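You operate a simulated robot arm through the tools that you are given. There is no shell and no other tool. Be economical: measure what you need, move in short steps, check, and stop when the job is done.

The job below is to be done with a simulated robot arm. You get a single attempt, and the scene is never put back.

TASK
Take the square grey peg and put it on the grey tape roll. Put the pink block in the pine box. Fetch the green-ringed cup and stand it on the green tape roll. Do these in any order. Set down upright: green-ringed cup.

Only the result counts: the job must be done as asked and must still hold three seconds after the hand-in. Knocking over, shifting, dropping, spilling or breaking anything else fails it.

THE ROBOT
A 7-joint arm with a two-finger parallel gripper, fixed in place. Base frame: the origin is at the foot of the arm, x ahead of it, y to its left, z up; the work surface is at about z = 0. Readings come in m, rad, newtons and seconds.
With the tool pointing down near the work surface it reaches from about 0.24 to 0.62 m from the base axis. Its first joint turns from -1.152 to 1.152 rad. Payload 2.6 kg.
The TCP is the grasp point between the finger pads, 0.03 m short of the fingertips. In the tool frame z runs along the fingers and y along their closing line. The gripper opens to 0.094 m. The fingers are 0.028 m wide and 0.01 m thick; the gripper's body (0.05 by 0.096 m) begins 0.055 m behind the TCP.
Orientation is that of the tool frame in the base frame, as [roll, pitch, yaw] about the fixed x, y, z axes, in that order (R = Rz(yaw) Ry(pitch) Rx(roll)). With the fingers straight down and closing along the base's y, the tool's x points along the base's -x, its y along +y and its z along -z.

THE INTERFACE
- The arm moves only by the tool nudge_tool. Its argument "rows" is a list of rows, each an object of numbers (a shift or turn left out is 0, a gripper value left out holds the last): "x", "y", "z": the shift along the tool's x, y, z in mm; "rx", "ry", "rz": the turn, a rotation vector about the tool's x, y, z in rad; "gripper": the closure, from 0 (fully open) to 1 (shut). In form: [{"x": .., "y": .., "z": .., "rx": .., "ry": .., "rz": .., "gripper": ..}, ...]. A call has 1 to 10 rows; each row is the pose to reach, as a shift and turn from the pose commanded when the call began, along the tool's axes at that moment. Each row takes 0.2 s and may step no farther than 0.05 m and 0.15 rad from the row before; otherwise, or with a gripper value out of range, the whole call is refused. A pose out of reach is approached as far as the arm can. The call stops where the force on the tool passes 40 N (or 10 N more than at its start, if that is more) or the arm is blocked; 0.2 s more then pass. Each finger travels about 0.072 m/s and halts on what it meets, pressing with about 44 N; the grip force reading is that of the motor and also rises with nothing between the fingers. The clock runs only during rows and for 0.2 s after the last one: add rows that repeat a pose to give the fingers time. It gives the time, the measured TCP pose, the force on the tool (base axes), the opening and the grip force at its end, in the units of the frame above (readings bear some noise), with the torque about the TCP (base axes, N m) and any sound that the robot's microphone picked up.
- Cameras (640 x 400 px; columns grow to the right, rows downward): "scene" is fixed at [0.0522, 0.4545, 0.5683]; the picture's right is [-0.55, -0.84, 0.00], its down [-0.55, 0.36, -0.76] and it looks along [0.63, -0.41, -0.65] (base axes); focal length 214 px, centre (320, 200). "wrist" rides on the gripper at [0.076, 0.014, -0.102] in the tool frame; the picture's right is [-0.18, 0.98, 0.00], its down [-0.75, -0.14, -0.64] and it looks along [-0.63, -0.12, 0.77] (tool axes); focal length 243 px, centre (320, 200). There is no depth. A picture from a camera that has moved, and an enlarged one, comes with that camera's place and axes in the base frame and with its lens. The place of the scene camera against the robot may be out by one fixed shift of up to 0.025 m in any direction.
- get_image(camera): a new picture of that camera. No time passes.
- zoom(camera, box): a new picture of the part [left, top, right, bottom] of that camera's present view, enlarged. No time passes.
- close_job(): hands the job in; it is judged then, once.

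Work in short steps. Places have to be worked out from the pictures, the camera data and where the tool is seen: move nearer, look again, correct. Check each grasp and each placing, and mend what went wrong. You have 120 turns and 76 pictures in all, those below and enlarged ones among them. Open the gripper and draw the arm clear of the work before you hand the job in, unless the task says otherwise; then end with one line.

The tools are called after "Emit:" by a JSON object that holds its "method" and its "body". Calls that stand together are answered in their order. nudge_tool: Moves the arm, as the interface text tells. Its arguments: {"type":"object","properties":{"rows":{"type":"array"}},"required":["rows"]} The other tools are called the same way: get_image (camera) takes a picture; zoom (camera, box) takes an enlarged picture of a part of a camera's view; close_job () hands the job in.

At the start:

```text
t: 0.0
tcp_pos: [0.4534, 0.0476, 0.2779]
ee_rot: [3.141, 0.0, 3.141]
force: [-0.5, 0.3, -0.2]
moment: [0.02, 0.04, -0.01]
gripper_width: 0.0941
grasp_force: 0.1
```

scene: 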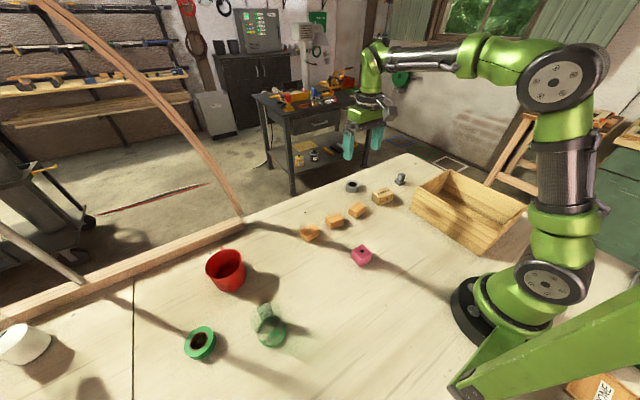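
wrist: 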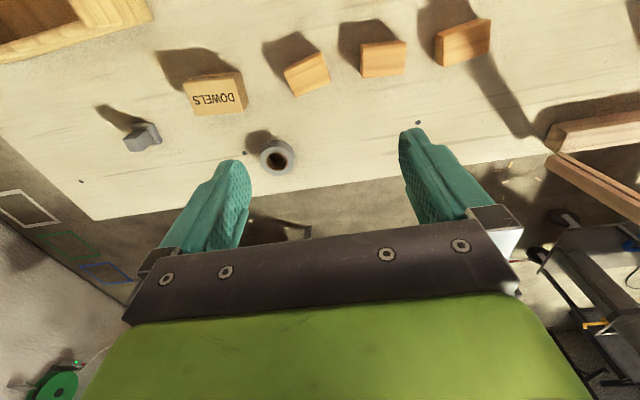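

I'll look closer at the objects first: peg and grey roll at the far side, the green things near the camera.

Emit:
{"method": "zoom", "body": {"camera": "scene", "box": [160, 230, 320, 380]}}

Emit:
{"method": "zoom", "body": {"camera": "scene", "box": [290, 160, 530, 280]}}

Emit:
{"method": "zoom", "body": {"camera": "wrist", "box": [80, 60, 320, 210]}}

```text
2.67 times, centred on (240, 305) of scene
camera zoom: at [0.0522, 0.4545, 0.5683], right [-0.55, -0.84, 0.0], down [-0.55, 0.36, -0.76], along [0.63, -0.41, -0.65], focal length 572 px, centre (533, -80)
```

zoom: 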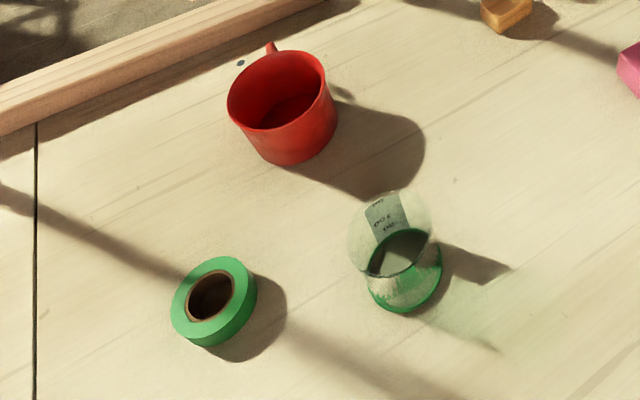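

```text
2.67 times, centred on (410, 220) of scene
camera zoom: at [0.0522, 0.4545, 0.5683], right [-0.55, -0.84, 0.0], down [-0.55, 0.36, -0.76], along [0.63, -0.41, -0.65], focal length 572 px, centre (80, 147)
```

zoom: 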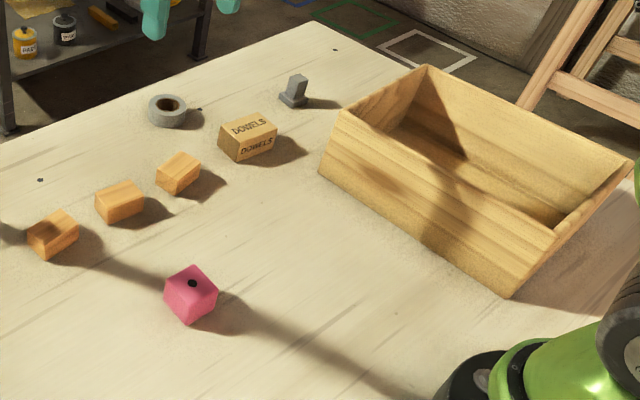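

```text
2.67 times, centred on (200, 135) of wrist
camera zoom: at [0.378, 0.0611, 0.3806], right [0.18, 0.98, 0.0], down [0.75, -0.14, 0.64], along [0.63, -0.12, -0.77], focal length 647 px, centre (640, 373)
```

zoom: 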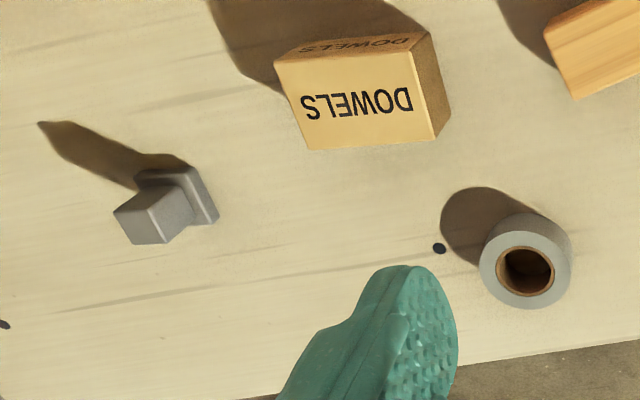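

Peg has a square flange with post, near (0.495,-0.245); grey roll near (0.567,-0.048). I move above/short of the peg for a nearer look.

Emit:
{"method": "nudge_tool", "body": {"rows": [{"x": 9, "y": -41, "z": 5}, {"x": 18, "y": -83, "z": 9}, {"x": 27, "y": -124, "z": 14}, {"x": 36, "y": -165, "z": 19}, {"x": 45, "y": -207, "z": 23}, {"x": 53, "y": -248, "z": 28}, {"x": 53, "y": -248, "z": 28}]}}

Emit:
{"method": "get_image", "body": {"camera": "wrist"}}

```text
t: 1.6
tcp_pos: [0.3997, -0.2004, 0.2484]
ee_rot: [3.141, 0.002, 3.141]
force: [0.2, -0.8, -0.6]
moment: [0.0, -0.03, -0.04]
gripper_width: 0.0939
grasp_force: 0.0
```

```text
70 pictures are left
camera wrist: at [0.3235, -0.1872, 0.352], right [0.18, 0.98, 0.0], down [0.75, -0.14, 0.64], along [0.63, -0.12, -0.77], focal length 243 px, centre (320, 200)
```

wrist: 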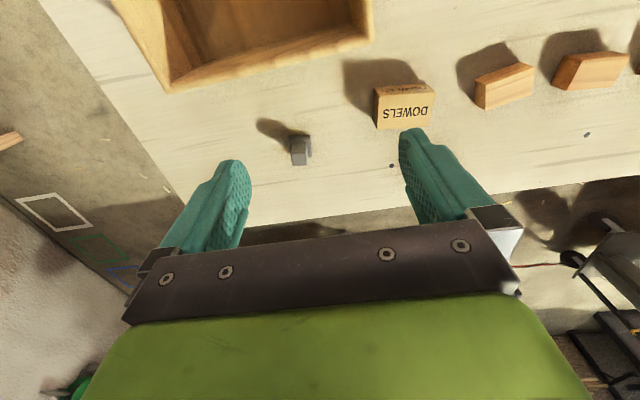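

Emit:
{"method": "zoom", "body": {"camera": "wrist", "box": [250, 110, 350, 180]}}

```text
5.71 times, centred on (300, 145) of wrist
camera zoom: at [0.3235, -0.1872, 0.352], right [0.18, 0.98, 0.0], down [0.75, -0.14, 0.64], along [0.63, -0.12, -0.77], focal length 1386 px, centre (434, 514)
```

zoom: 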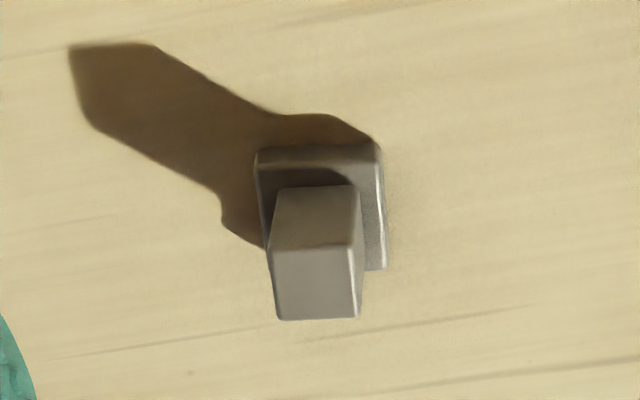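

Peg centre ≈ (0.4945,-0.2505), turned about -0.15 rad, post about 21 mm square and 46 mm tall. Moving over it at z≈0.12 with matching yaw.

Emit:
{"method": "nudge_tool", "body": {"rows": [{"x": -24, "y": -13, "z": 32, "rz": 0.04}, {"x": -48, "y": -25, "z": 64, "rz": 0.08}, {"x": -71, "y": -38, "z": 96, "rz": 0.12}, {"x": -94.5, "y": -50, "z": 128, "rz": 0.15}, {"x": -94.5, "y": -50, "z": 128, "rz": 0.15}]}}

Emit:
{"method": "get_image", "body": {"camera": "wrist"}}

Emit:
{"method": "zoom", "body": {"camera": "scene", "box": [340, 120, 460, 210]}}

```text
t: 2.8
tcp_pos: [0.4961, -0.2511, 0.1222]
ee_rot: [-3.14, 0.0, 2.992]
force: [-0.2, -0.1, -0.3]
moment: [-0.01, -0.01, 0.03]
gripper_width: 0.0942
grasp_force: 0.0
```

```text
68 pictures are left
camera wrist: at [0.4234, -0.2246, 0.2248], right [0.33, 0.94, 0.0], down [0.72, -0.25, 0.64], along [0.61, -0.21, -0.77], focal length 243 px, centre (320, 200)
```

wrist: 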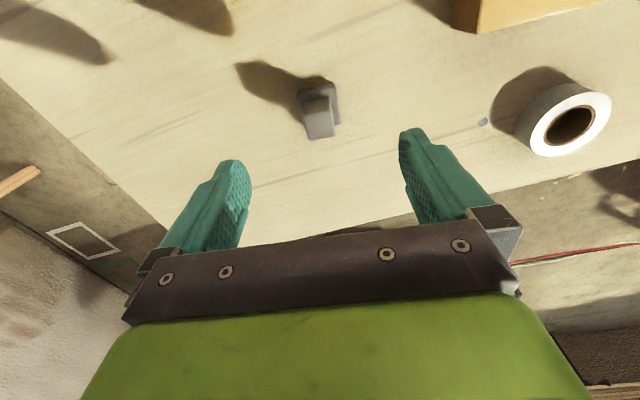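

```text
4.44 times, centred on (400, 165) of scene
camera zoom: at [0.0522, 0.4545, 0.5683], right [-0.55, -0.84, 0.0], down [-0.55, 0.36, -0.76], along [0.63, -0.41, -0.65], focal length 953 px, centre (-36, 356)
```

zoom: 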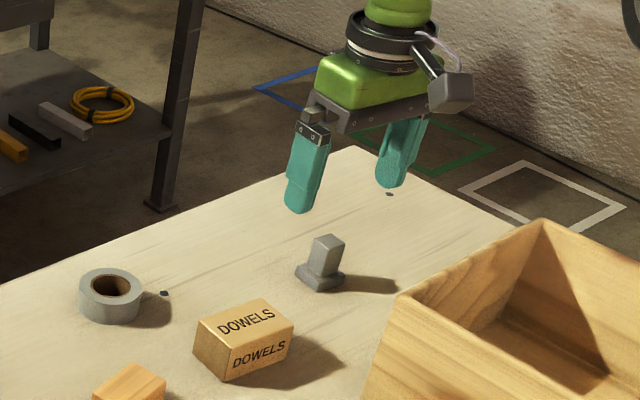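

Emit:
{"method": "zoom", "body": {"camera": "wrist", "box": [270, 60, 370, 150]}}

Emit:
{"method": "zoom", "body": {"camera": "wrist", "box": [470, 60, 630, 170]}}

```text
4.44 times, centred on (320, 105) of wrist
camera zoom: at [0.4234, -0.2246, 0.2248], right [0.33, 0.94, 0.0], down [0.72, -0.25, 0.64], along [0.61, -0.21, -0.77], focal length 1078 px, centre (320, 622)
```

zoom: 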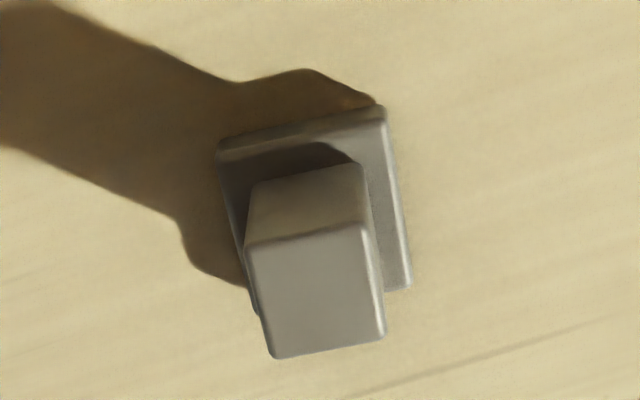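

```text
3.64 times, centred on (550, 115) of wrist
camera zoom: at [0.4234, -0.2246, 0.2248], right [0.33, 0.94, 0.0], down [0.72, -0.25, 0.64], along [0.61, -0.21, -0.77], focal length 882 px, centre (-516, 509)
```

zoom: 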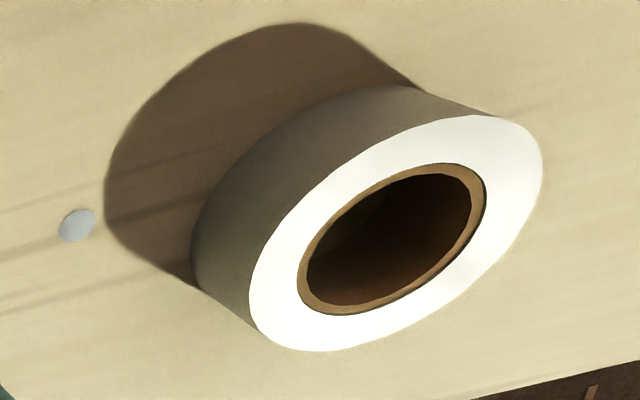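

Tool is centred on the peg to within 1–2 mm and aligned; descend to z≈0.045 and close.

Emit:
{"method": "nudge_tool", "body": {"rows": [{"y": 1, "z": 30}, {"y": 1, "z": 60}, {"y": 1, "z": 76}, {"y": 1, "z": 76}, {"y": 1, "z": 76, "gripper": 0.95}, {"y": 1, "z": 76, "gripper": 0.95}, {"y": 1, "z": 76, "gripper": 0.95}, {"y": 1, "z": 76, "gripper": 0.95}]}}

Emit:
{"method": "get_image", "body": {"camera": "wrist"}}

```text
t: 4.6
tcp_pos: [0.4957, -0.2507, 0.0465]
ee_rot: [3.141, 0.0, 2.992]
force: [-0.2, -0.4, -0.1]
moment: [-0.02, 0.0, -0.02]
gripper_width: 0.0248
grasp_force: 43.7
```

```text
64 pictures are left
camera wrist: at [0.423, -0.2248, 0.1491], right [0.33, 0.94, 0.0], down [0.72, -0.25, 0.64], along [0.61, -0.21, -0.77], focal length 243 px, centre (320, 200)
```

wrist: 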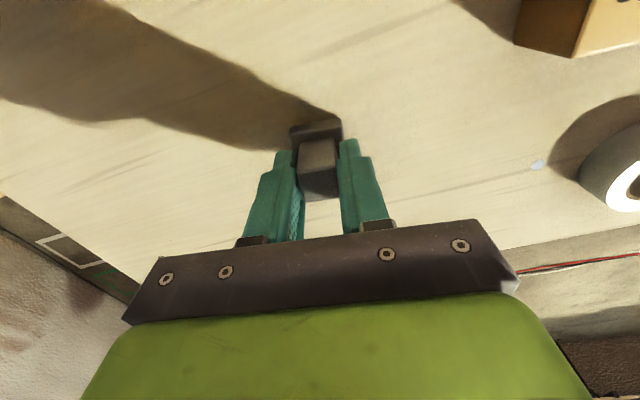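

Peg gripped (width 25 mm). Lift 100 mm and travel over towards the grey roll at ≈(0.574,-0.050).

Emit:
{"method": "nudge_tool", "body": {"rows": [{"z": -40}, {"z": -80}, {"z": -100, "y": 20}, {"z": -100, "y": 65}, {"z": -100, "y": 110, "x": -2}, {"z": -100, "y": 155, "x": -4}, {"z": -100, "y": 203, "x": -5}, {"z": -100, "y": 203, "x": -5}]}}

Emit:
{"method": "get_image", "body": {"camera": "wrist"}}

Emit:
{"method": "zoom", "body": {"camera": "scene", "box": [300, 100, 440, 210]}}

```text
t: 6.4
tcp_pos: [0.5318, -0.0499, 0.1471]
ee_rot: [3.141, 0.001, 2.988]
force: [-0.3, -0.6, -0.2]
moment: [0.0, 0.02, -0.04]
gripper_width: 0.0251
grasp_force: 44.3
```

```text
63 pictures are left
camera wrist: at [0.4595, -0.0243, 0.249], right [0.33, 0.94, 0.0], down [0.72, -0.25, 0.64], along [0.61, -0.21, -0.77], focal length 243 px, centre (320, 200)
```

wrist: 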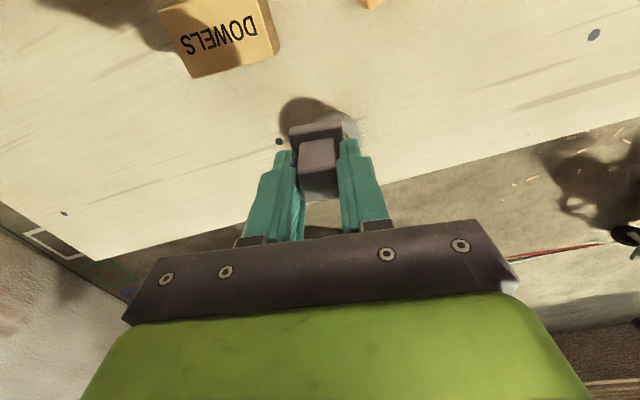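

```text
3.64 times, centred on (370, 155) of scene
camera zoom: at [0.0521, 0.4545, 0.5683], right [-0.55, -0.84, 0.0], down [-0.55, 0.36, -0.76], along [0.63, -0.41, -0.65], focal length 780 px, centre (138, 364)
```

zoom: 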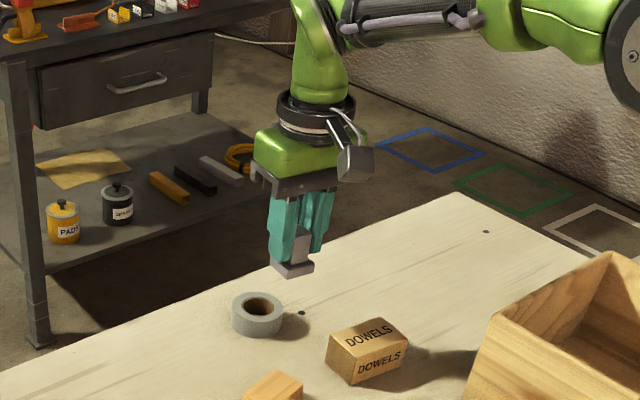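

Peg seems secure, but the roll hides behind it in the wrist view; shift 75 mm sideways to view the roll unobstructed.

Emit:
{"method": "nudge_tool", "body": {"rows": [{"y": -37}, {"y": -75}, {"y": -75}]}}

Emit:
{"method": "zoom", "body": {"camera": "wrist", "box": [370, 50, 530, 150]}}

Emit:
{"method": "zoom", "body": {"camera": "scene", "box": [330, 130, 430, 210]}}

```text
t: 7.2
tcp_pos: [0.5198, -0.123, 0.1457]
ee_rot: [-3.141, -0.001, 2.991]
force: [-0.3, -1.0, -0.3]
moment: [0.0, -0.02, -0.01]
gripper_width: 0.0251
grasp_force: 44.0
```

```text
4.00 times, centred on (450, 100) of wrist
camera zoom: at [0.4468, -0.0972, 0.2479], right [0.33, 0.94, 0.0], down [0.72, -0.25, 0.64], along [0.61, -0.21, -0.77], focal length 970 px, centre (-200, 600)
```

zoom: 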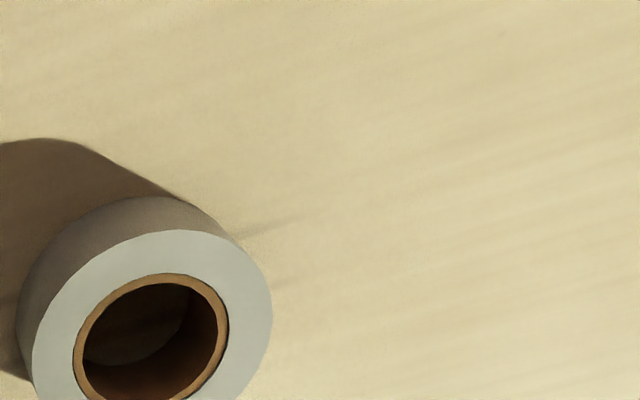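

```text
5.00 times, centred on (380, 170) of scene
camera zoom: at [0.0522, 0.4545, 0.5683], right [-0.55, -0.84, 0.0], down [-0.55, 0.36, -0.76], along [0.63, -0.41, -0.65], focal length 1072 px, centre (20, 350)
```

zoom: 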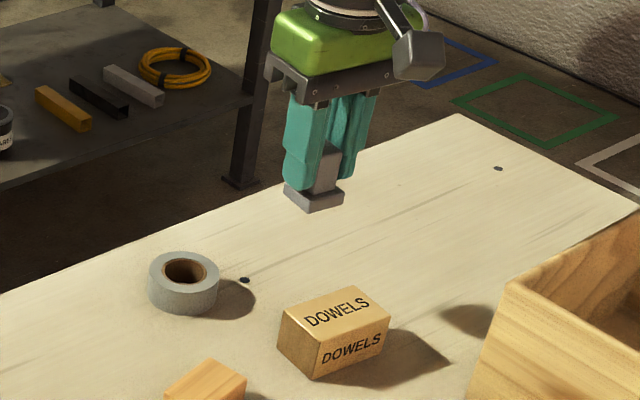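

Emit:
{"method": "zoom", "body": {"camera": "wrist", "box": [360, 80, 460, 170]}}

```text
4.44 times, centred on (410, 125) of wrist
camera zoom: at [0.4468, -0.0972, 0.2479], right [0.33, 0.94, 0.0], down [0.72, -0.25, 0.64], along [0.61, -0.21, -0.77], focal length 1078 px, centre (-80, 533)
```

zoom: 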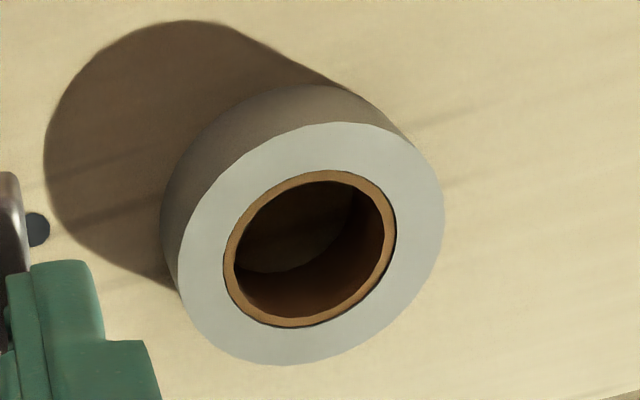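

Roll centre ≈ (0.574,-0.0505), top ≈ 24 mm. Moving the peg directly above it, down to TCP z≈0.085 (≈14 mm above contact).

Emit:
{"method": "nudge_tool", "body": {"rows": [{"x": -21, "y": 40}, {"x": -43, "y": 80}, {"x": -43, "y": 80, "z": 30}, {"x": -43, "y": 80, "z": 60}, {"x": -43, "y": 80, "z": 60}]}}

Emit:
{"method": "zoom", "body": {"camera": "wrist", "box": [240, 70, 400, 220]}}

Emit:
{"method": "zoom", "body": {"camera": "scene", "box": [310, 130, 410, 210]}}

```text
t: 8.4
tcp_pos: [0.5753, -0.0494, 0.0853]
ee_rot: [3.141, 0.0, 2.991]
force: [-0.6, -0.5, 0.0]
moment: [-0.02, -0.02, 0.0]
gripper_width: 0.025
grasp_force: 44.5
```

```text
2.67 times, centred on (320, 145) of wrist
camera zoom: at [0.5028, -0.0243, 0.1888], right [0.33, 0.94, 0.0], down [0.72, -0.25, 0.64], along [0.61, -0.21, -0.77], focal length 647 px, centre (320, 347)
```

zoom: 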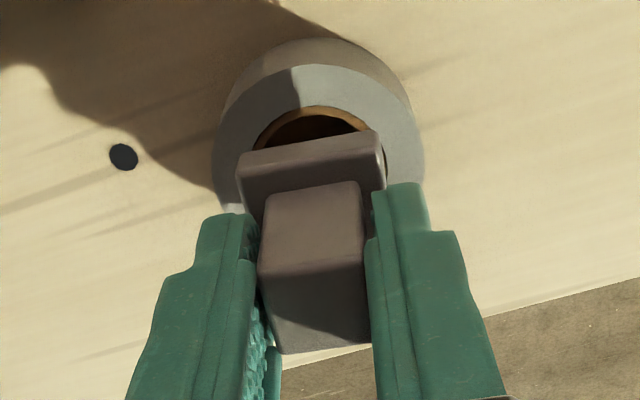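

```text
5.00 times, centred on (360, 170) of scene
camera zoom: at [0.0521, 0.4545, 0.5683], right [-0.55, -0.84, 0.0], down [-0.55, 0.36, -0.76], along [0.63, -0.41, -0.65], focal length 1072 px, centre (120, 350)
```

zoom: 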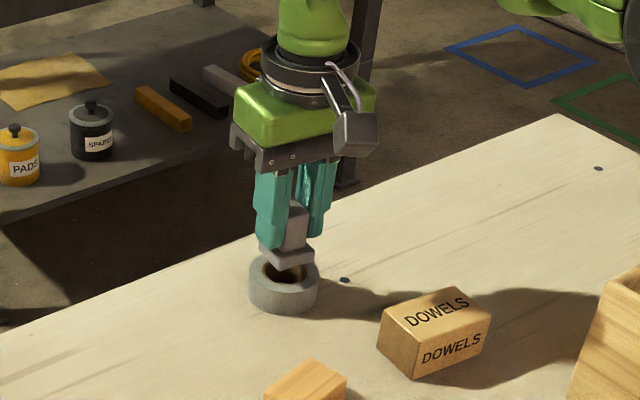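

Peg looks centred over the roll in both views. Lower gently, watching force.

Emit:
{"method": "nudge_tool", "body": {"rows": [{"z": 8}, {"z": 11}, {"z": 13}, {"z": 14}]}}

Emit:
{"method": "zoom", "body": {"camera": "scene", "box": [330, 160, 380, 200]}}

```text
t: 9.4
tcp_pos: [0.5741, -0.0512, 0.0725]
ee_rot: [-3.141, 0.001, 2.99]
force: [0.1, -0.5, -1.3]
moment: [-0.07, -0.01, 0.0]
gripper_width: 0.025
grasp_force: 44.2
```

```text
10.00 times, centred on (355, 180) of scene
camera zoom: at [0.0522, 0.4545, 0.5683], right [-0.55, -0.84, 0.0], down [-0.55, 0.36, -0.76], along [0.63, -0.41, -0.65], focal length 2145 px, centre (-30, 400)
```

zoom: 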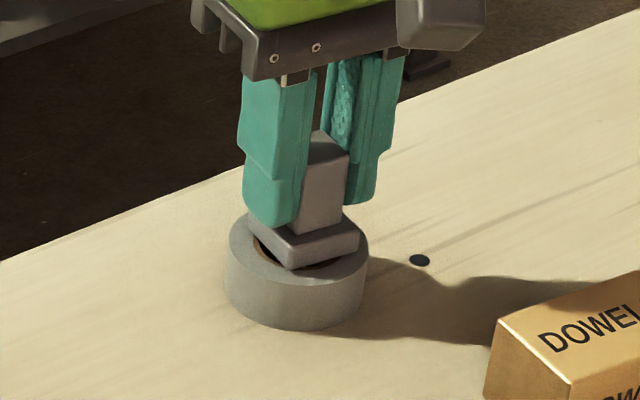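

Emit:
{"method": "nudge_tool", "body": {"rows": [{"z": 1}, {"z": 2}, {"z": 3}]}}

```text
t: 10.2
tcp_pos: [0.5746, -0.0509, 0.0711]
ee_rot: [-3.141, 0.004, 2.992]
force: [-3.2, 0.4, 7.5]
moment: [0.02, 0.12, -0.01]
gripper_width: 0.0251
grasp_force: 43.4
```

Contact at TCP z≈0.071, as predicted. Release and rise.

Emit:
{"method": "nudge_tool", "body": {"rows": [{"z": -1, "gripper": 0.6}, {"z": -1, "gripper": 0.4}, {"z": -1, "gripper": 0.4}, {"z": -1, "gripper": 0.4}, {"z": -30, "gripper": 0.4}, {"z": -70, "gripper": 0.2}, {"z": -110, "gripper": 0}, {"z": -150, "gripper": 0}, {"z": -150, "gripper": 0}]}}

Emit:
{"method": "zoom", "body": {"camera": "scene", "box": [330, 160, 380, 200]}}

Emit:
{"method": "get_image", "body": {"camera": "wrist"}}

```text
t: 12.2
tcp_pos: [0.5749, -0.0532, 0.2196]
ee_rot: [-3.141, 0.001, 2.991]
force: [-0.2, 0.0, -0.4]
moment: [0.04, 0.0, 0.0]
gripper_width: 0.094
grasp_force: 0.0
```

```text
10.00 times, centred on (355, 180) of scene
camera zoom: at [0.0521, 0.4545, 0.5683], right [-0.55, -0.84, 0.0], down [-0.55, 0.36, -0.76], along [0.63, -0.41, -0.65], focal length 2145 px, centre (-30, 400)
```

zoom: 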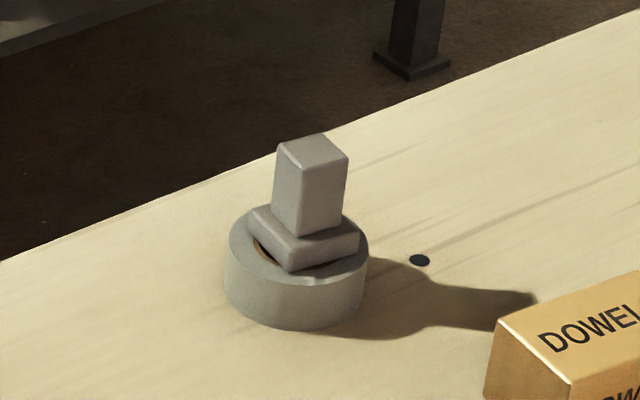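

```text
54 pictures are left
camera wrist: at [0.5014, -0.0273, 0.3218], right [0.33, 0.94, 0.0], down [0.72, -0.25, 0.64], along [0.61, -0.21, -0.77], focal length 243 px, centre (320, 200)
```

wrist: 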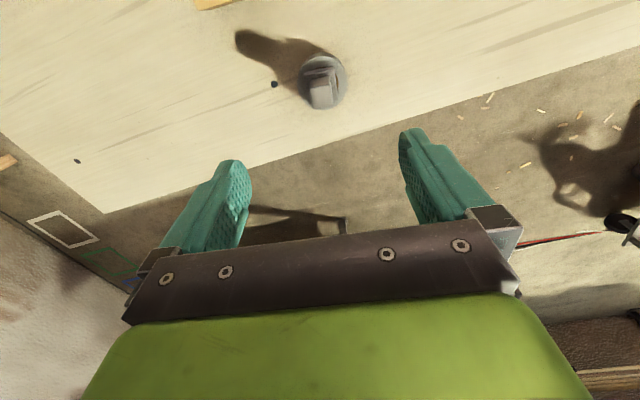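

Peg is on the roll. Now to the pink block, estimated (0.305,0.14): retreat to view it from above, undoing the yaw.

Emit:
{"method": "nudge_tool", "body": {"rows": [{"x": 40, "y": 13, "z": -4, "rz": -0.02}, {"x": 81, "y": 26, "z": -8, "rz": -0.04}, {"x": 122, "y": 40, "z": -11, "rz": -0.06}, {"x": 162, "y": 53, "z": -15, "rz": -0.08}, {"x": 203, "y": 66, "z": -19, "rz": -0.1}, {"x": 243, "y": 79, "z": -23, "rz": -0.12}, {"x": 284, "y": 93, "z": -26, "rz": -0.14}, {"x": 324, "y": 106, "z": -30, "rz": -0.15}, {"x": 324, "y": 106, "z": -30, "rz": -0.15}]}}

Emit:
{"method": "get_image", "body": {"camera": "wrist"}}

```text
t: 14.2
tcp_pos: [0.2692, 0.1015, 0.2494]
ee_rot: [-3.141, 0.0, -3.14]
force: [-0.7, -0.9, 0.0]
moment: [-0.02, 0.01, 0.01]
gripper_width: 0.094
grasp_force: 0.1
```

```text
53 pictures are left
camera wrist: at [0.1934, 0.1158, 0.3515], right [0.18, 0.98, 0.0], down [0.75, -0.14, 0.64], along [0.63, -0.12, -0.77], focal length 243 px, centre (320, 200)
```

wrist: 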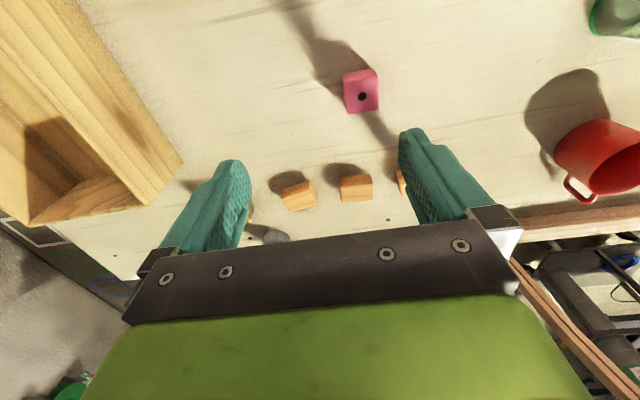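

Emit:
{"method": "zoom", "body": {"camera": "wrist", "box": [310, 50, 410, 130]}}

Emit:
{"method": "zoom", "body": {"camera": "scene", "box": [330, 230, 400, 280]}}

```text
5.00 times, centred on (360, 90) of wrist
camera zoom: at [0.1934, 0.1158, 0.3515], right [0.18, 0.98, 0.0], down [0.75, -0.14, 0.64], along [0.63, -0.12, -0.77], focal length 1213 px, centre (120, 750)
```

zoom: 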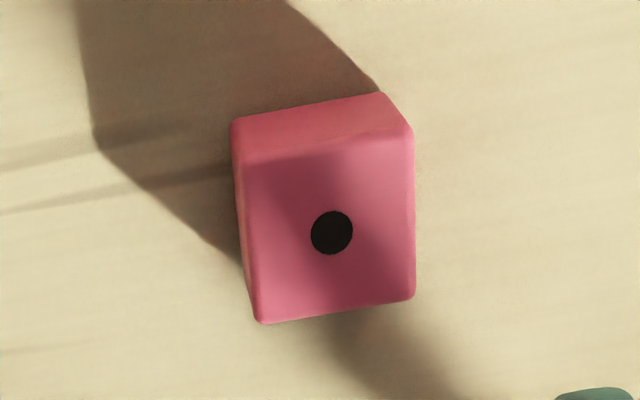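

```text
8.00 times, centred on (365, 255) of scene
camera zoom: at [0.0521, 0.4545, 0.5683], right [-0.55, -0.84, 0.0], down [-0.55, 0.36, -0.76], along [0.63, -0.41, -0.65], focal length 1716 px, centre (-40, -240)
```

zoom: 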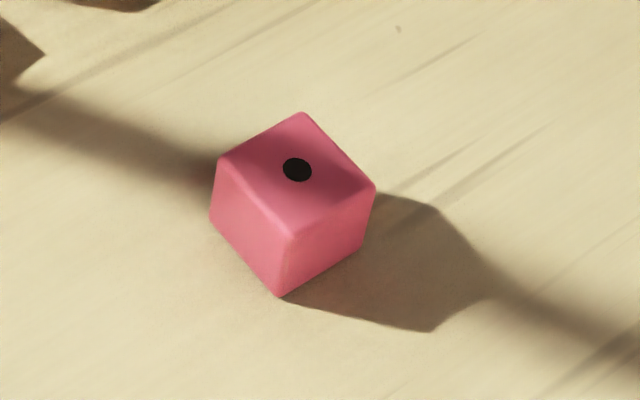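

Pink cube ≈40 mm, centre ≈(0.295,0.149), yaw ≈-0.04. Move above it to z≈0.11 and check.

Emit:
{"method": "nudge_tool", "body": {"rows": [{"x": -13, "y": 24, "z": 30, "rz": 0.02}, {"x": -26, "y": 47, "z": 60, "rz": 0.04}, {"x": -26, "y": 47, "z": 100, "rz": 0.04}, {"x": -26, "y": 47, "z": 139, "rz": 0.04}, {"x": -26, "y": 47, "z": 139, "rz": 0.04}]}}

Emit:
{"method": "get_image", "body": {"camera": "wrist"}}

```text
t: 15.4
tcp_pos: [0.2954, 0.1466, 0.1088]
ee_rot: [-3.141, -0.001, 3.1]
force: [0.0, 0.3, -0.1]
moment: [0.05, 0.01, 0.02]
gripper_width: 0.094
grasp_force: 0.2
```

```text
50 pictures are left
camera wrist: at [0.2193, 0.164, 0.2123], right [0.22, 0.97, 0.0], down [0.75, -0.17, 0.64], along [0.63, -0.14, -0.77], focal length 243 px, centre (320, 200)
```

wrist: 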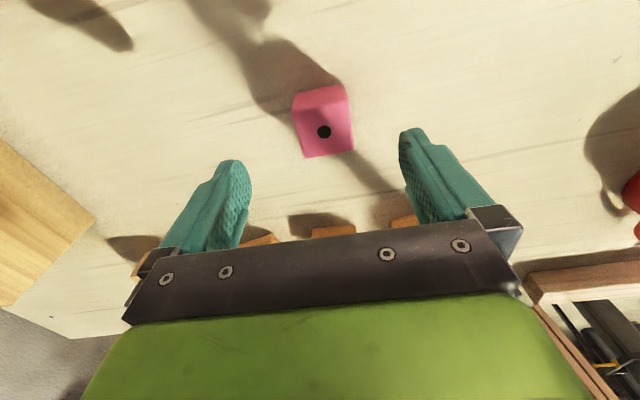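

Block within 3 mm of the tool centre; descend to z≈0.038 and grip.

Emit:
{"method": "nudge_tool", "body": {"rows": [{"y": 3, "z": 35}, {"y": 3, "z": 70}, {"y": 3, "z": 70}, {"y": 3, "z": 70, "gripper": 0.9}, {"y": 3, "z": 70, "gripper": 0.9}, {"y": 3, "z": 70, "gripper": 0.9}, {"y": 3, "z": 70, "gripper": 0.9}]}}

```text
t: 17.0
tcp_pos: [0.2931, 0.1513, 0.0411]
ee_rot: [-3.14, 0.0, 3.1]
force: [-0.3, 0.5, 0.5]
moment: [-0.01, 0.01, 0.0]
gripper_width: 0.0451
grasp_force: 44.0
```

Block gripped (45 mm). Lift well up and swing toward the pine box to view it.

Emit:
{"method": "nudge_tool", "body": {"rows": [{"z": -45}, {"z": -90}, {"z": -135}, {"z": -180}, {"x": 4, "y": -45, "z": -200}, {"x": 7, "y": -90, "z": -210}, {"x": 10, "y": -135, "z": -220}, {"x": 14, "y": -180, "z": -220}, {"x": 17, "y": -228, "z": -220}, {"x": 19, "y": -271, "z": -220}]}}

Emit:
{"method": "get_image", "body": {"camera": "wrist"}}

Emit:
{"method": "get_image", "body": {"camera": "scene"}}

```text
t: 19.2
tcp_pos: [0.2648, -0.1195, 0.2571]
ee_rot: [-3.141, -0.001, 3.103]
force: [0.0, -1.4, -0.5]
moment: [0.02, 0.01, 0.01]
gripper_width: 0.0455
grasp_force: 44.0
```

```text
49 pictures are left
camera wrist: at [0.1891, -0.1027, 0.3602], right [0.22, 0.97, 0.0], down [0.75, -0.17, 0.64], along [0.63, -0.14, -0.77], focal length 243 px, centre (320, 200)
```

wrist: 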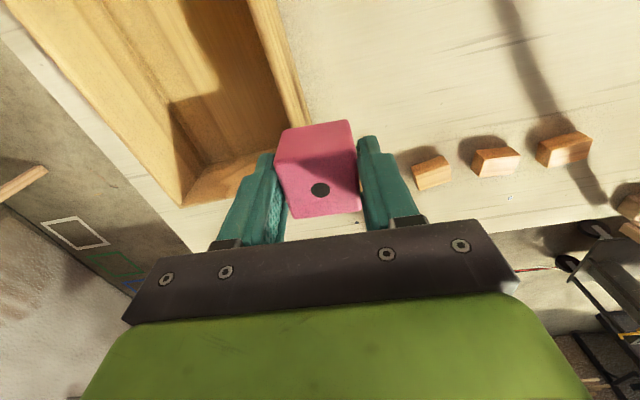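

```text
48 pictures are left
```

scene: 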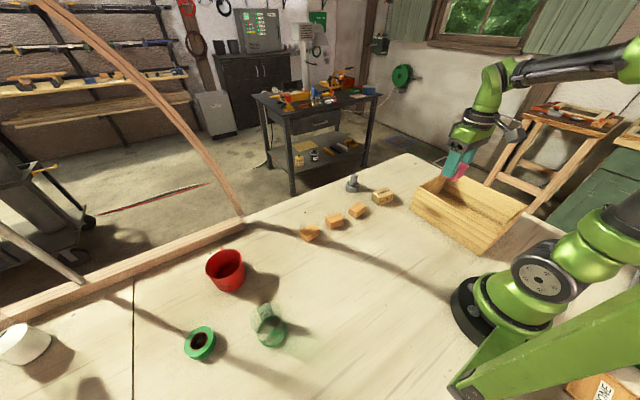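

Box interior spans roughly x 0.12–0.36, y −0.16…−0.33, walls ~0.1 high. Move over (0.27,−0.25) and look.

Emit:
{"method": "nudge_tool", "body": {"rows": [{"x": -3, "y": -43}, {"x": -7, "y": -87}, {"x": -10, "y": -130}, {"x": -10, "y": -130}]}}

Emit:
{"method": "get_image", "body": {"camera": "wrist"}}

Emit:
{"method": "zoom", "body": {"camera": "scene", "box": [390, 100, 550, 260]}}

```text
t: 20.2
tcp_pos: [0.2704, -0.2489, 0.2585]
ee_rot: [-3.141, -0.001, 3.101]
force: [0.1, -0.3, -0.9]
moment: [-0.02, -0.01, -0.03]
gripper_width: 0.0452
grasp_force: 43.7
```

```text
47 pictures are left
camera wrist: at [0.1958, -0.2313, 0.3615], right [0.22, 0.97, 0.0], down [0.75, -0.17, 0.64], along [0.63, -0.14, -0.77], focal length 243 px, centre (320, 200)
```

wrist: 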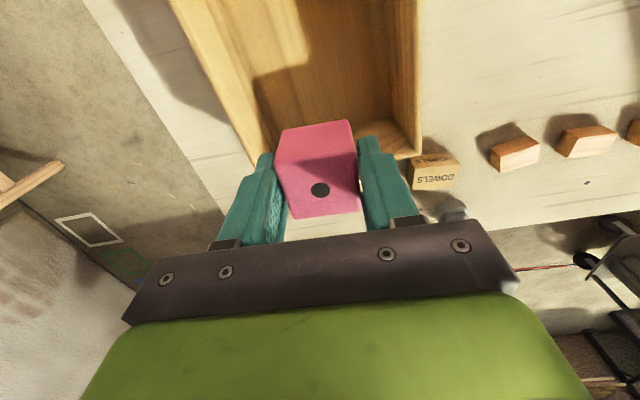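

```text
2.50 times, centred on (470, 180) of scene
camera zoom: at [0.0522, 0.4545, 0.5683], right [-0.55, -0.84, 0.0], down [-0.55, 0.36, -0.76], along [0.63, -0.41, -0.65], focal length 536 px, centre (-55, 250)
```

zoom: 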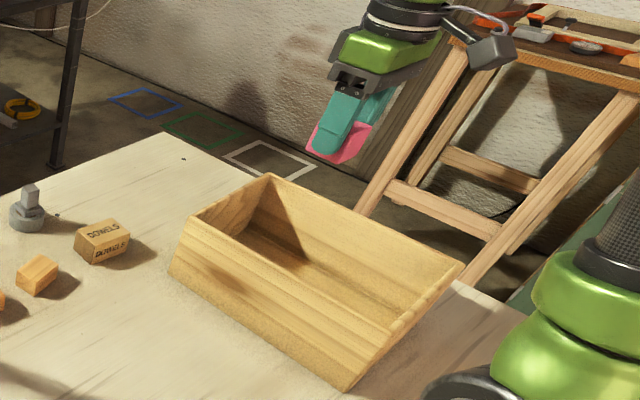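

TCP sits centred over the box interior (walls y≈−0.15 and −0.345, far wall x≈0.35). Descend to z≈0.075.

Emit:
{"method": "nudge_tool", "body": {"rows": [{"z": 45}, {"z": 90}, {"z": 135}, {"z": 170}, {"z": 183}, {"z": 183}]}}

Emit:
{"method": "get_image", "body": {"camera": "wrist"}}

```text
t: 21.6
tcp_pos: [0.2709, -0.2488, 0.0765]
ee_rot: [-3.141, -0.002, 3.1]
force: [-0.9, -0.1, -0.2]
moment: [-0.02, 0.01, 0.01]
gripper_width: 0.0452
grasp_force: 44.0
```

```text
45 pictures are left
camera wrist: at [0.1954, -0.231, 0.1787], right [0.22, 0.97, 0.0], down [0.75, -0.17, 0.64], along [0.63, -0.14, -0.77], focal length 243 px, centre (320, 200)
```

wrist: 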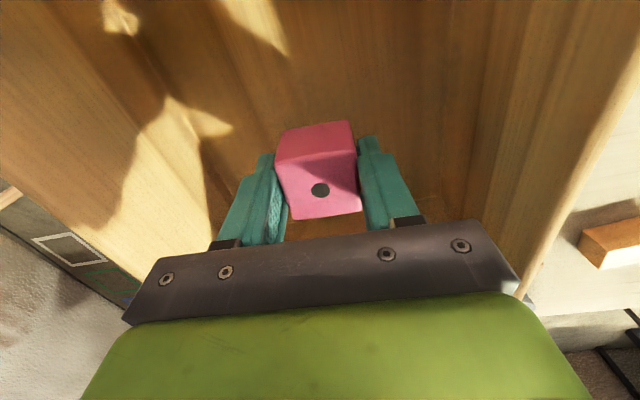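

Well inside the box with free walls. Lower in small steps until contact.

Emit:
{"method": "nudge_tool", "body": {"rows": [{"z": 6}, {"z": 12}, {"z": 16}, {"z": 19}, {"z": 22}, {"z": 25}]}}

```text
t: 23.0
tcp_pos: [0.2713, -0.2487, 0.0531]
ee_rot: [3.141, 0.0, 3.1]
force: [-0.5, -0.5, 0.5]
moment: [0.03, -0.04, 0.0]
gripper_width: 0.0453
grasp_force: 44.2
```

Emit:
{"method": "nudge_tool", "body": {"rows": [{"z": 2}, {"z": 4}, {"z": 6}, {"z": 8}]}}

```text
t: 24.0
tcp_pos: [0.2718, -0.249, 0.0462]
ee_rot: [-3.14, 0.003, 3.101]
force: [-3.0, 7.7, 33.9]
moment: [0.06, -0.03, 0.0]
gripper_width: 0.0453
grasp_force: 43.4
```

Contact at z≈0.047. Ease up 2 mm, open partly, then rise.

Emit:
{"method": "nudge_tool", "body": {"rows": [{"z": -2}, {"z": -2, "gripper": 0.35}, {"z": -2, "gripper": 0.35}, {"z": -2, "gripper": 0.35}, {"z": -40, "gripper": 0.35}, {"z": -85, "gripper": 0.35}, {"z": -130, "gripper": 0.2}, {"z": -175, "gripper": 0}, {"z": -215, "gripper": 0}, {"z": -215, "gripper": 0}]}}

Emit:
{"method": "get_image", "body": {"camera": "wrist"}}

```text
t: 26.2
tcp_pos: [0.272, -0.2488, 0.2569]
ee_rot: [-3.141, 0.002, 3.101]
force: [0.3, -0.1, 0.0]
moment: [0.04, 0.0, -0.02]
gripper_width: 0.0937
grasp_force: 0.0
```

```text
44 pictures are left
camera wrist: at [0.1963, -0.2314, 0.361], right [0.22, 0.97, 0.0], down [0.75, -0.17, 0.64], along [0.63, -0.14, -0.77], focal length 243 px, centre (320, 200)
```

wrist: 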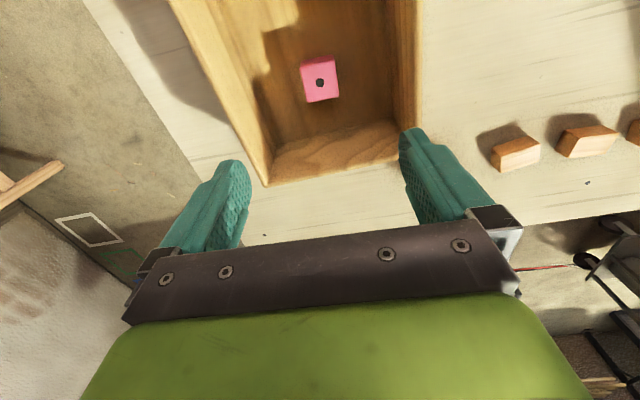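

Block is in the box. Now arc round toward the cup (~(0.25,0.46)), raising and turning the tool outward.

Emit:
{"method": "nudge_tool", "body": {"rows": [{"x": -11, "y": 40, "z": -6, "rz": -0.07}, {"x": -22, "y": 80, "z": -12, "rz": -0.14}, {"x": -33, "y": 121, "z": -18, "rz": -0.21}, {"x": -44, "y": 161, "z": -25, "rz": -0.28}, {"x": -55, "y": 201, "z": -31, "rz": -0.35}, {"x": -65, "y": 242, "z": -37, "rz": -0.42}, {"x": -76, "y": 282, "z": -43, "rz": -0.5}, {"x": -76, "y": 282, "z": -43, "rz": -0.5}]}}

```text
t: 28.0
tcp_pos: [0.3576, 0.0315, 0.3023]
ee_rot: [-3.14, 0.0, -2.68]
force: [-0.7, -0.4, 0.7]
moment: [0.01, 0.02, -0.02]
gripper_width: 0.0939
grasp_force: 0.1
```

Emit:
{"method": "nudge_tool", "body": {"rows": [{"x": 1, "y": 42, "rz": -0.08}, {"x": 2, "y": 84, "rz": -0.15}, {"x": 3, "y": 127, "rz": -0.23}, {"x": 4, "y": 169, "rz": -0.3}, {"x": 5, "y": 211, "rz": -0.38}, {"x": 6, "y": 253, "rz": -0.45}, {"x": 8, "y": 295, "rz": -0.53}, {"x": 9, "y": 337, "rz": -0.6}, {"x": 9, "y": 337, "rz": -0.6}]}}

Emit:
{"method": "get_image", "body": {"camera": "wrist"}}

```text
t: 30.0
tcp_pos: [0.1995, 0.3262, 0.303]
ee_rot: [-3.141, -0.001, -2.083]
force: [0.2, -0.4, -1.0]
moment: [0.01, 0.0, -0.04]
gripper_width: 0.0941
grasp_force: 0.2
```

```text
43 pictures are left
camera wrist: at [0.1503, 0.2663, 0.4059], right [-0.77, 0.64, 0.0], down [0.49, 0.59, 0.64], along [0.41, 0.49, -0.77], focal length 243 px, centre (320, 200)
```

wrist: 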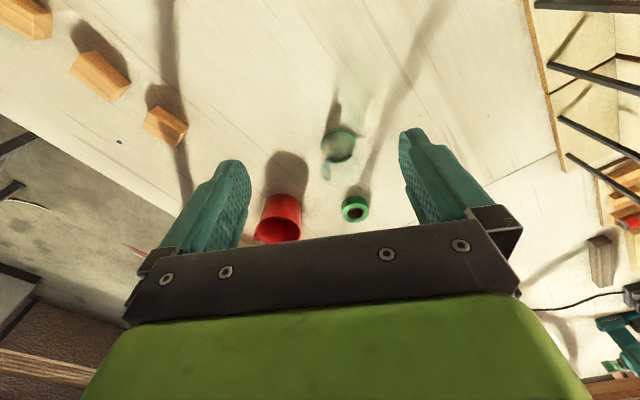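

Emit:
{"method": "zoom", "body": {"camera": "wrist", "box": [295, 110, 395, 230]}}

Emit:
{"method": "zoom", "body": {"camera": "scene", "box": [230, 290, 310, 360]}}

Emit:
{"method": "zoom", "body": {"camera": "scene", "box": [170, 310, 240, 370]}}

```text
3.33 times, centred on (345, 170) of wrist
camera zoom: at [0.1503, 0.2663, 0.4059], right [-0.77, 0.64, 0.0], down [0.49, 0.59, 0.64], along [0.41, 0.49, -0.77], focal length 809 px, centre (237, 300)
```

zoom: 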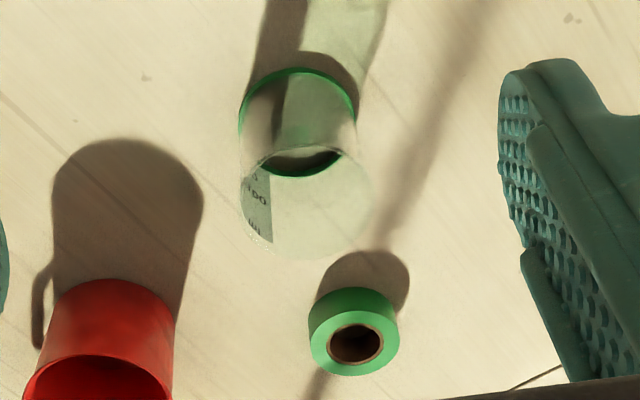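

```text
5.71 times, centred on (270, 325) of scene
camera zoom: at [0.0521, 0.4545, 0.5683], right [-0.55, -0.84, 0.0], down [-0.55, 0.36, -0.76], along [0.63, -0.41, -0.65], focal length 1226 px, centre (606, -514)
```

zoom: 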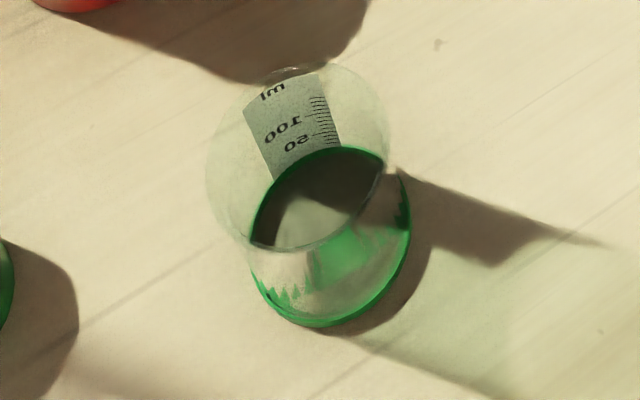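

```text
6.67 times, centred on (205, 340) of scene
camera zoom: at [0.0521, 0.4545, 0.5683], right [-0.55, -0.84, 0.0], down [-0.55, 0.36, -0.76], along [0.63, -0.41, -0.65], focal length 1430 px, centre (1087, -733)
```

zoom: 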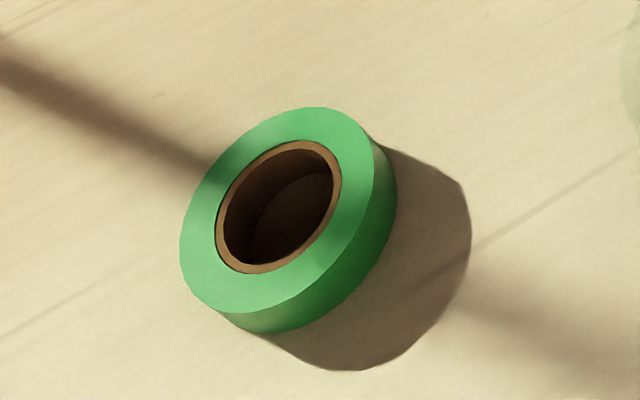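

Cup: upright glass beaker, ≈64 mm wide, ≈86 mm tall at ≈(0.258,0.446); green roll ≈(0.317,0.585), r≈0.665, beyond plain vertical reach. I'll grip with the tool tilted outward 0.5 rad (about the closing line) so the cup stays upright and the reach extends; go above the cup first.

Emit:
{"method": "nudge_tool", "body": {"rows": [{"x": -26, "y": 2, "z": 20, "ry": -0.1}, {"x": -52, "y": 4, "z": 40, "ry": -0.2}, {"x": -78, "y": 5, "z": 70, "ry": -0.3}, {"x": -106, "y": 6, "z": 95, "ry": -0.4}, {"x": -133, "y": 8, "z": 120, "ry": -0.5}, {"x": -133, "y": 8, "z": 120, "ry": -0.5}]}}

Emit:
{"method": "get_image", "body": {"camera": "wrist"}}

Emit:
{"method": "zoom", "body": {"camera": "scene", "box": [160, 220, 380, 390]}}

```text
t: 31.4
tcp_pos: [0.2563, 0.4467, 0.1807]
ee_rot: [3.141, 0.502, -2.082]
force: [-0.5, -0.1, 0.9]
moment: [-0.02, -0.01, 0.0]
gripper_width: 0.0939
grasp_force: 0.1
```

```text
39 pictures are left
camera wrist: at [0.1883, 0.3515, 0.2348], right [-0.78, 0.62, 0.09], down [0.3, 0.24, 0.92], along [0.55, 0.75, -0.37], focal length 243 px, centre (320, 200)
```

wrist: 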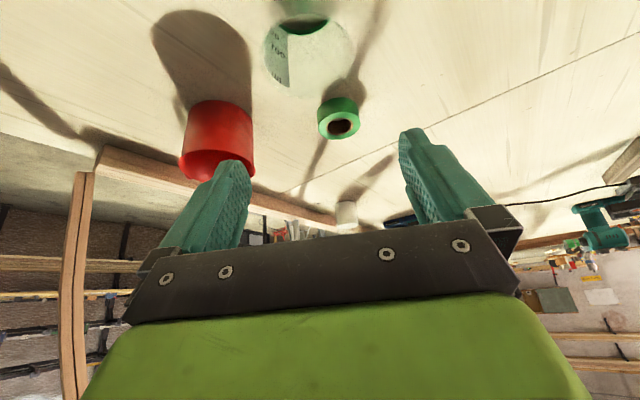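

```text
2.35 times, centred on (270, 305) of scene
camera zoom: at [0.0521, 0.4545, 0.5683], right [-0.55, -0.84, 0.0], down [-0.55, 0.36, -0.76], along [0.63, -0.41, -0.65], focal length 505 px, centre (438, -47)
```

zoom: 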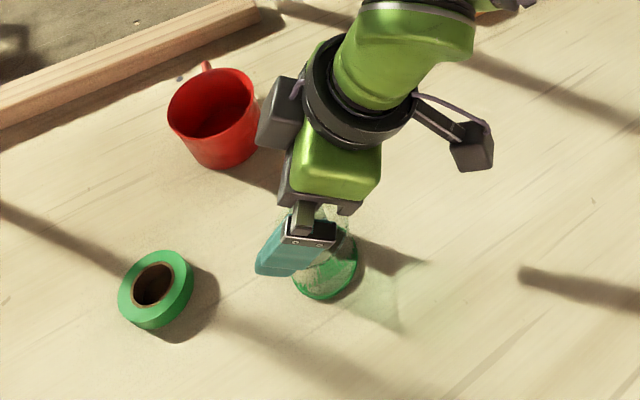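

Emit:
{"method": "zoom", "body": {"camera": "wrist", "box": [240, 0, 400, 150]}}

```text
2.67 times, centred on (320, 75) of wrist
camera zoom: at [0.1883, 0.3515, 0.2348], right [-0.78, 0.62, 0.09], down [0.3, 0.24, 0.92], along [0.55, 0.75, -0.37], focal length 647 px, centre (320, 533)
```

zoom: 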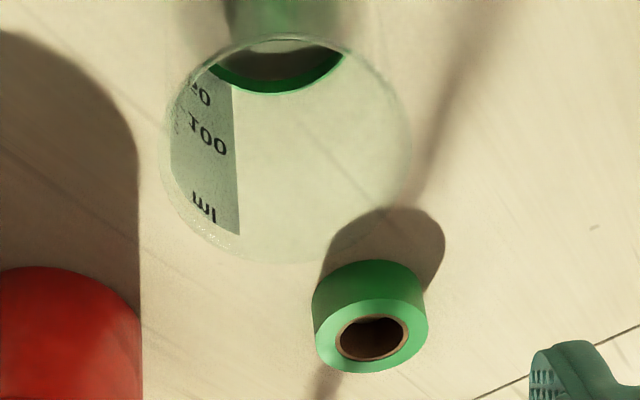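

Cup rim confirmed at ≈(0.256,0.446) directly under the TCP; roll ≈(0.317,0.586). Descend vertically (in tilted tool axes) 122 mm to straddle the cup.

Emit:
{"method": "nudge_tool", "body": {"rows": [{"x": 15, "z": 27}, {"x": 29, "z": 54}, {"x": 44, "z": 80}, {"x": 58.5, "z": 107}, {"x": 58.5, "z": 107}]}}

Emit:
{"method": "get_image", "body": {"camera": "wrist"}}

Emit:
{"method": "zoom", "body": {"camera": "scene", "box": [220, 270, 340, 370]}}

```text
t: 32.6
tcp_pos: [0.2577, 0.4477, 0.0608]
ee_rot: [-3.142, 0.501, -2.081]
force: [-0.4, -0.4, 0.0]
moment: [0.02, 0.0, -0.03]
gripper_width: 0.0937
grasp_force: 0.0
```

```text
36 pictures are left
camera wrist: at [0.1893, 0.3529, 0.1132], right [-0.78, 0.62, 0.09], down [0.3, 0.24, 0.92], along [0.55, 0.75, -0.37], focal length 243 px, centre (320, 200)
```

wrist: 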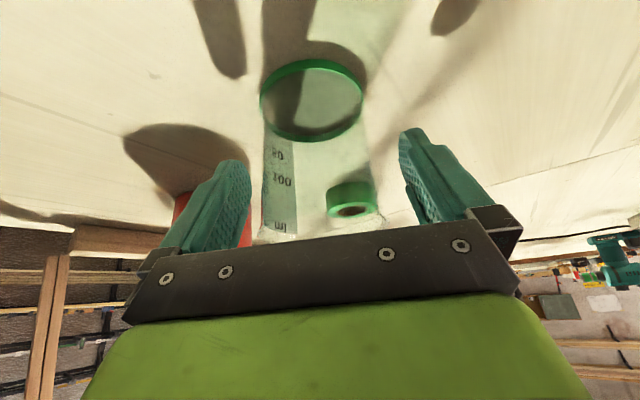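

```text
4.00 times, centred on (280, 320) of scene
camera zoom: at [0.0521, 0.4545, 0.5683], right [-0.55, -0.84, 0.0], down [-0.55, 0.36, -0.76], along [0.63, -0.41, -0.65], focal length 858 px, centre (480, -280)
```

zoom: 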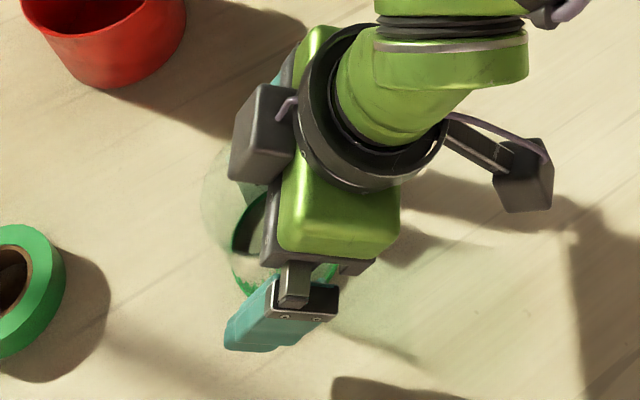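

Fingers straddle the cup with the base centre within 4 mm of TCP. Close gently on the glass (target a little under its width) and read the grip.

Emit:
{"method": "nudge_tool", "body": {"rows": [{"gripper": 0.3}, {"gripper": 0.4}, {"gripper": 0.4}, {"gripper": 0.4}]}}

```text
t: 33.6
tcp_pos: [0.2572, 0.4462, 0.0602]
ee_rot: [3.141, 0.5, -2.081]
force: [-0.2, 0.0, 0.2]
moment: [-0.03, 0.03, -0.01]
gripper_width: 0.0674
grasp_force: 43.9
```

Cup gripped at 67 mm width, no sound. Lift 60 mm straight up and check.

Emit:
{"method": "nudge_tool", "body": {"rows": [{"x": -5, "z": -9}, {"x": -14, "z": -26}, {"x": -24, "z": -44}, {"x": -28.7, "z": -52.7}, {"x": -28.7, "z": -52.7}]}}

Emit:
{"method": "get_image", "body": {"camera": "wrist"}}

Emit:
{"method": "zoom", "body": {"camera": "scene", "box": [160, 260, 340, 390]}}

```text
t: 34.8
tcp_pos: [0.2587, 0.4472, 0.1198]
ee_rot: [-3.141, 0.5, -2.081]
force: [0.0, -0.9, -0.7]
moment: [0.04, -0.02, 0.01]
gripper_width: 0.067
grasp_force: 43.9
```

```text
34 pictures are left
camera wrist: at [0.1897, 0.353, 0.1729], right [-0.78, 0.62, 0.09], down [0.3, 0.24, 0.92], along [0.55, 0.75, -0.37], focal length 243 px, centre (320, 200)
```

wrist: 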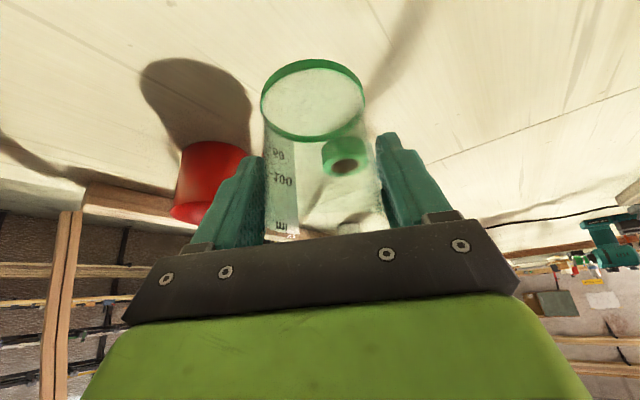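

```text
3.08 times, centred on (250, 325) of scene
camera zoom: at [0.0522, 0.4545, 0.5683], right [-0.55, -0.84, 0.0], down [-0.55, 0.36, -0.76], along [0.63, -0.41, -0.65], focal length 660 px, centre (535, -185)
```

zoom: 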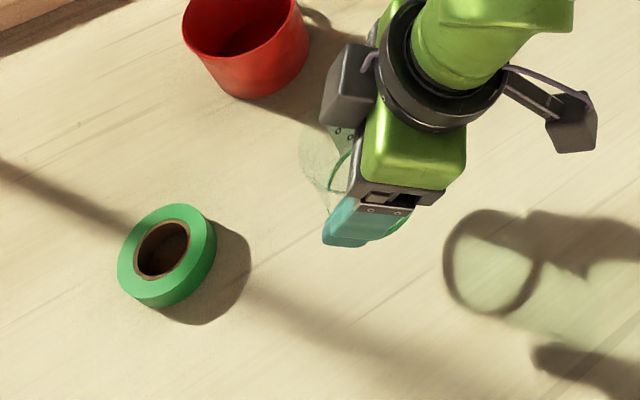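

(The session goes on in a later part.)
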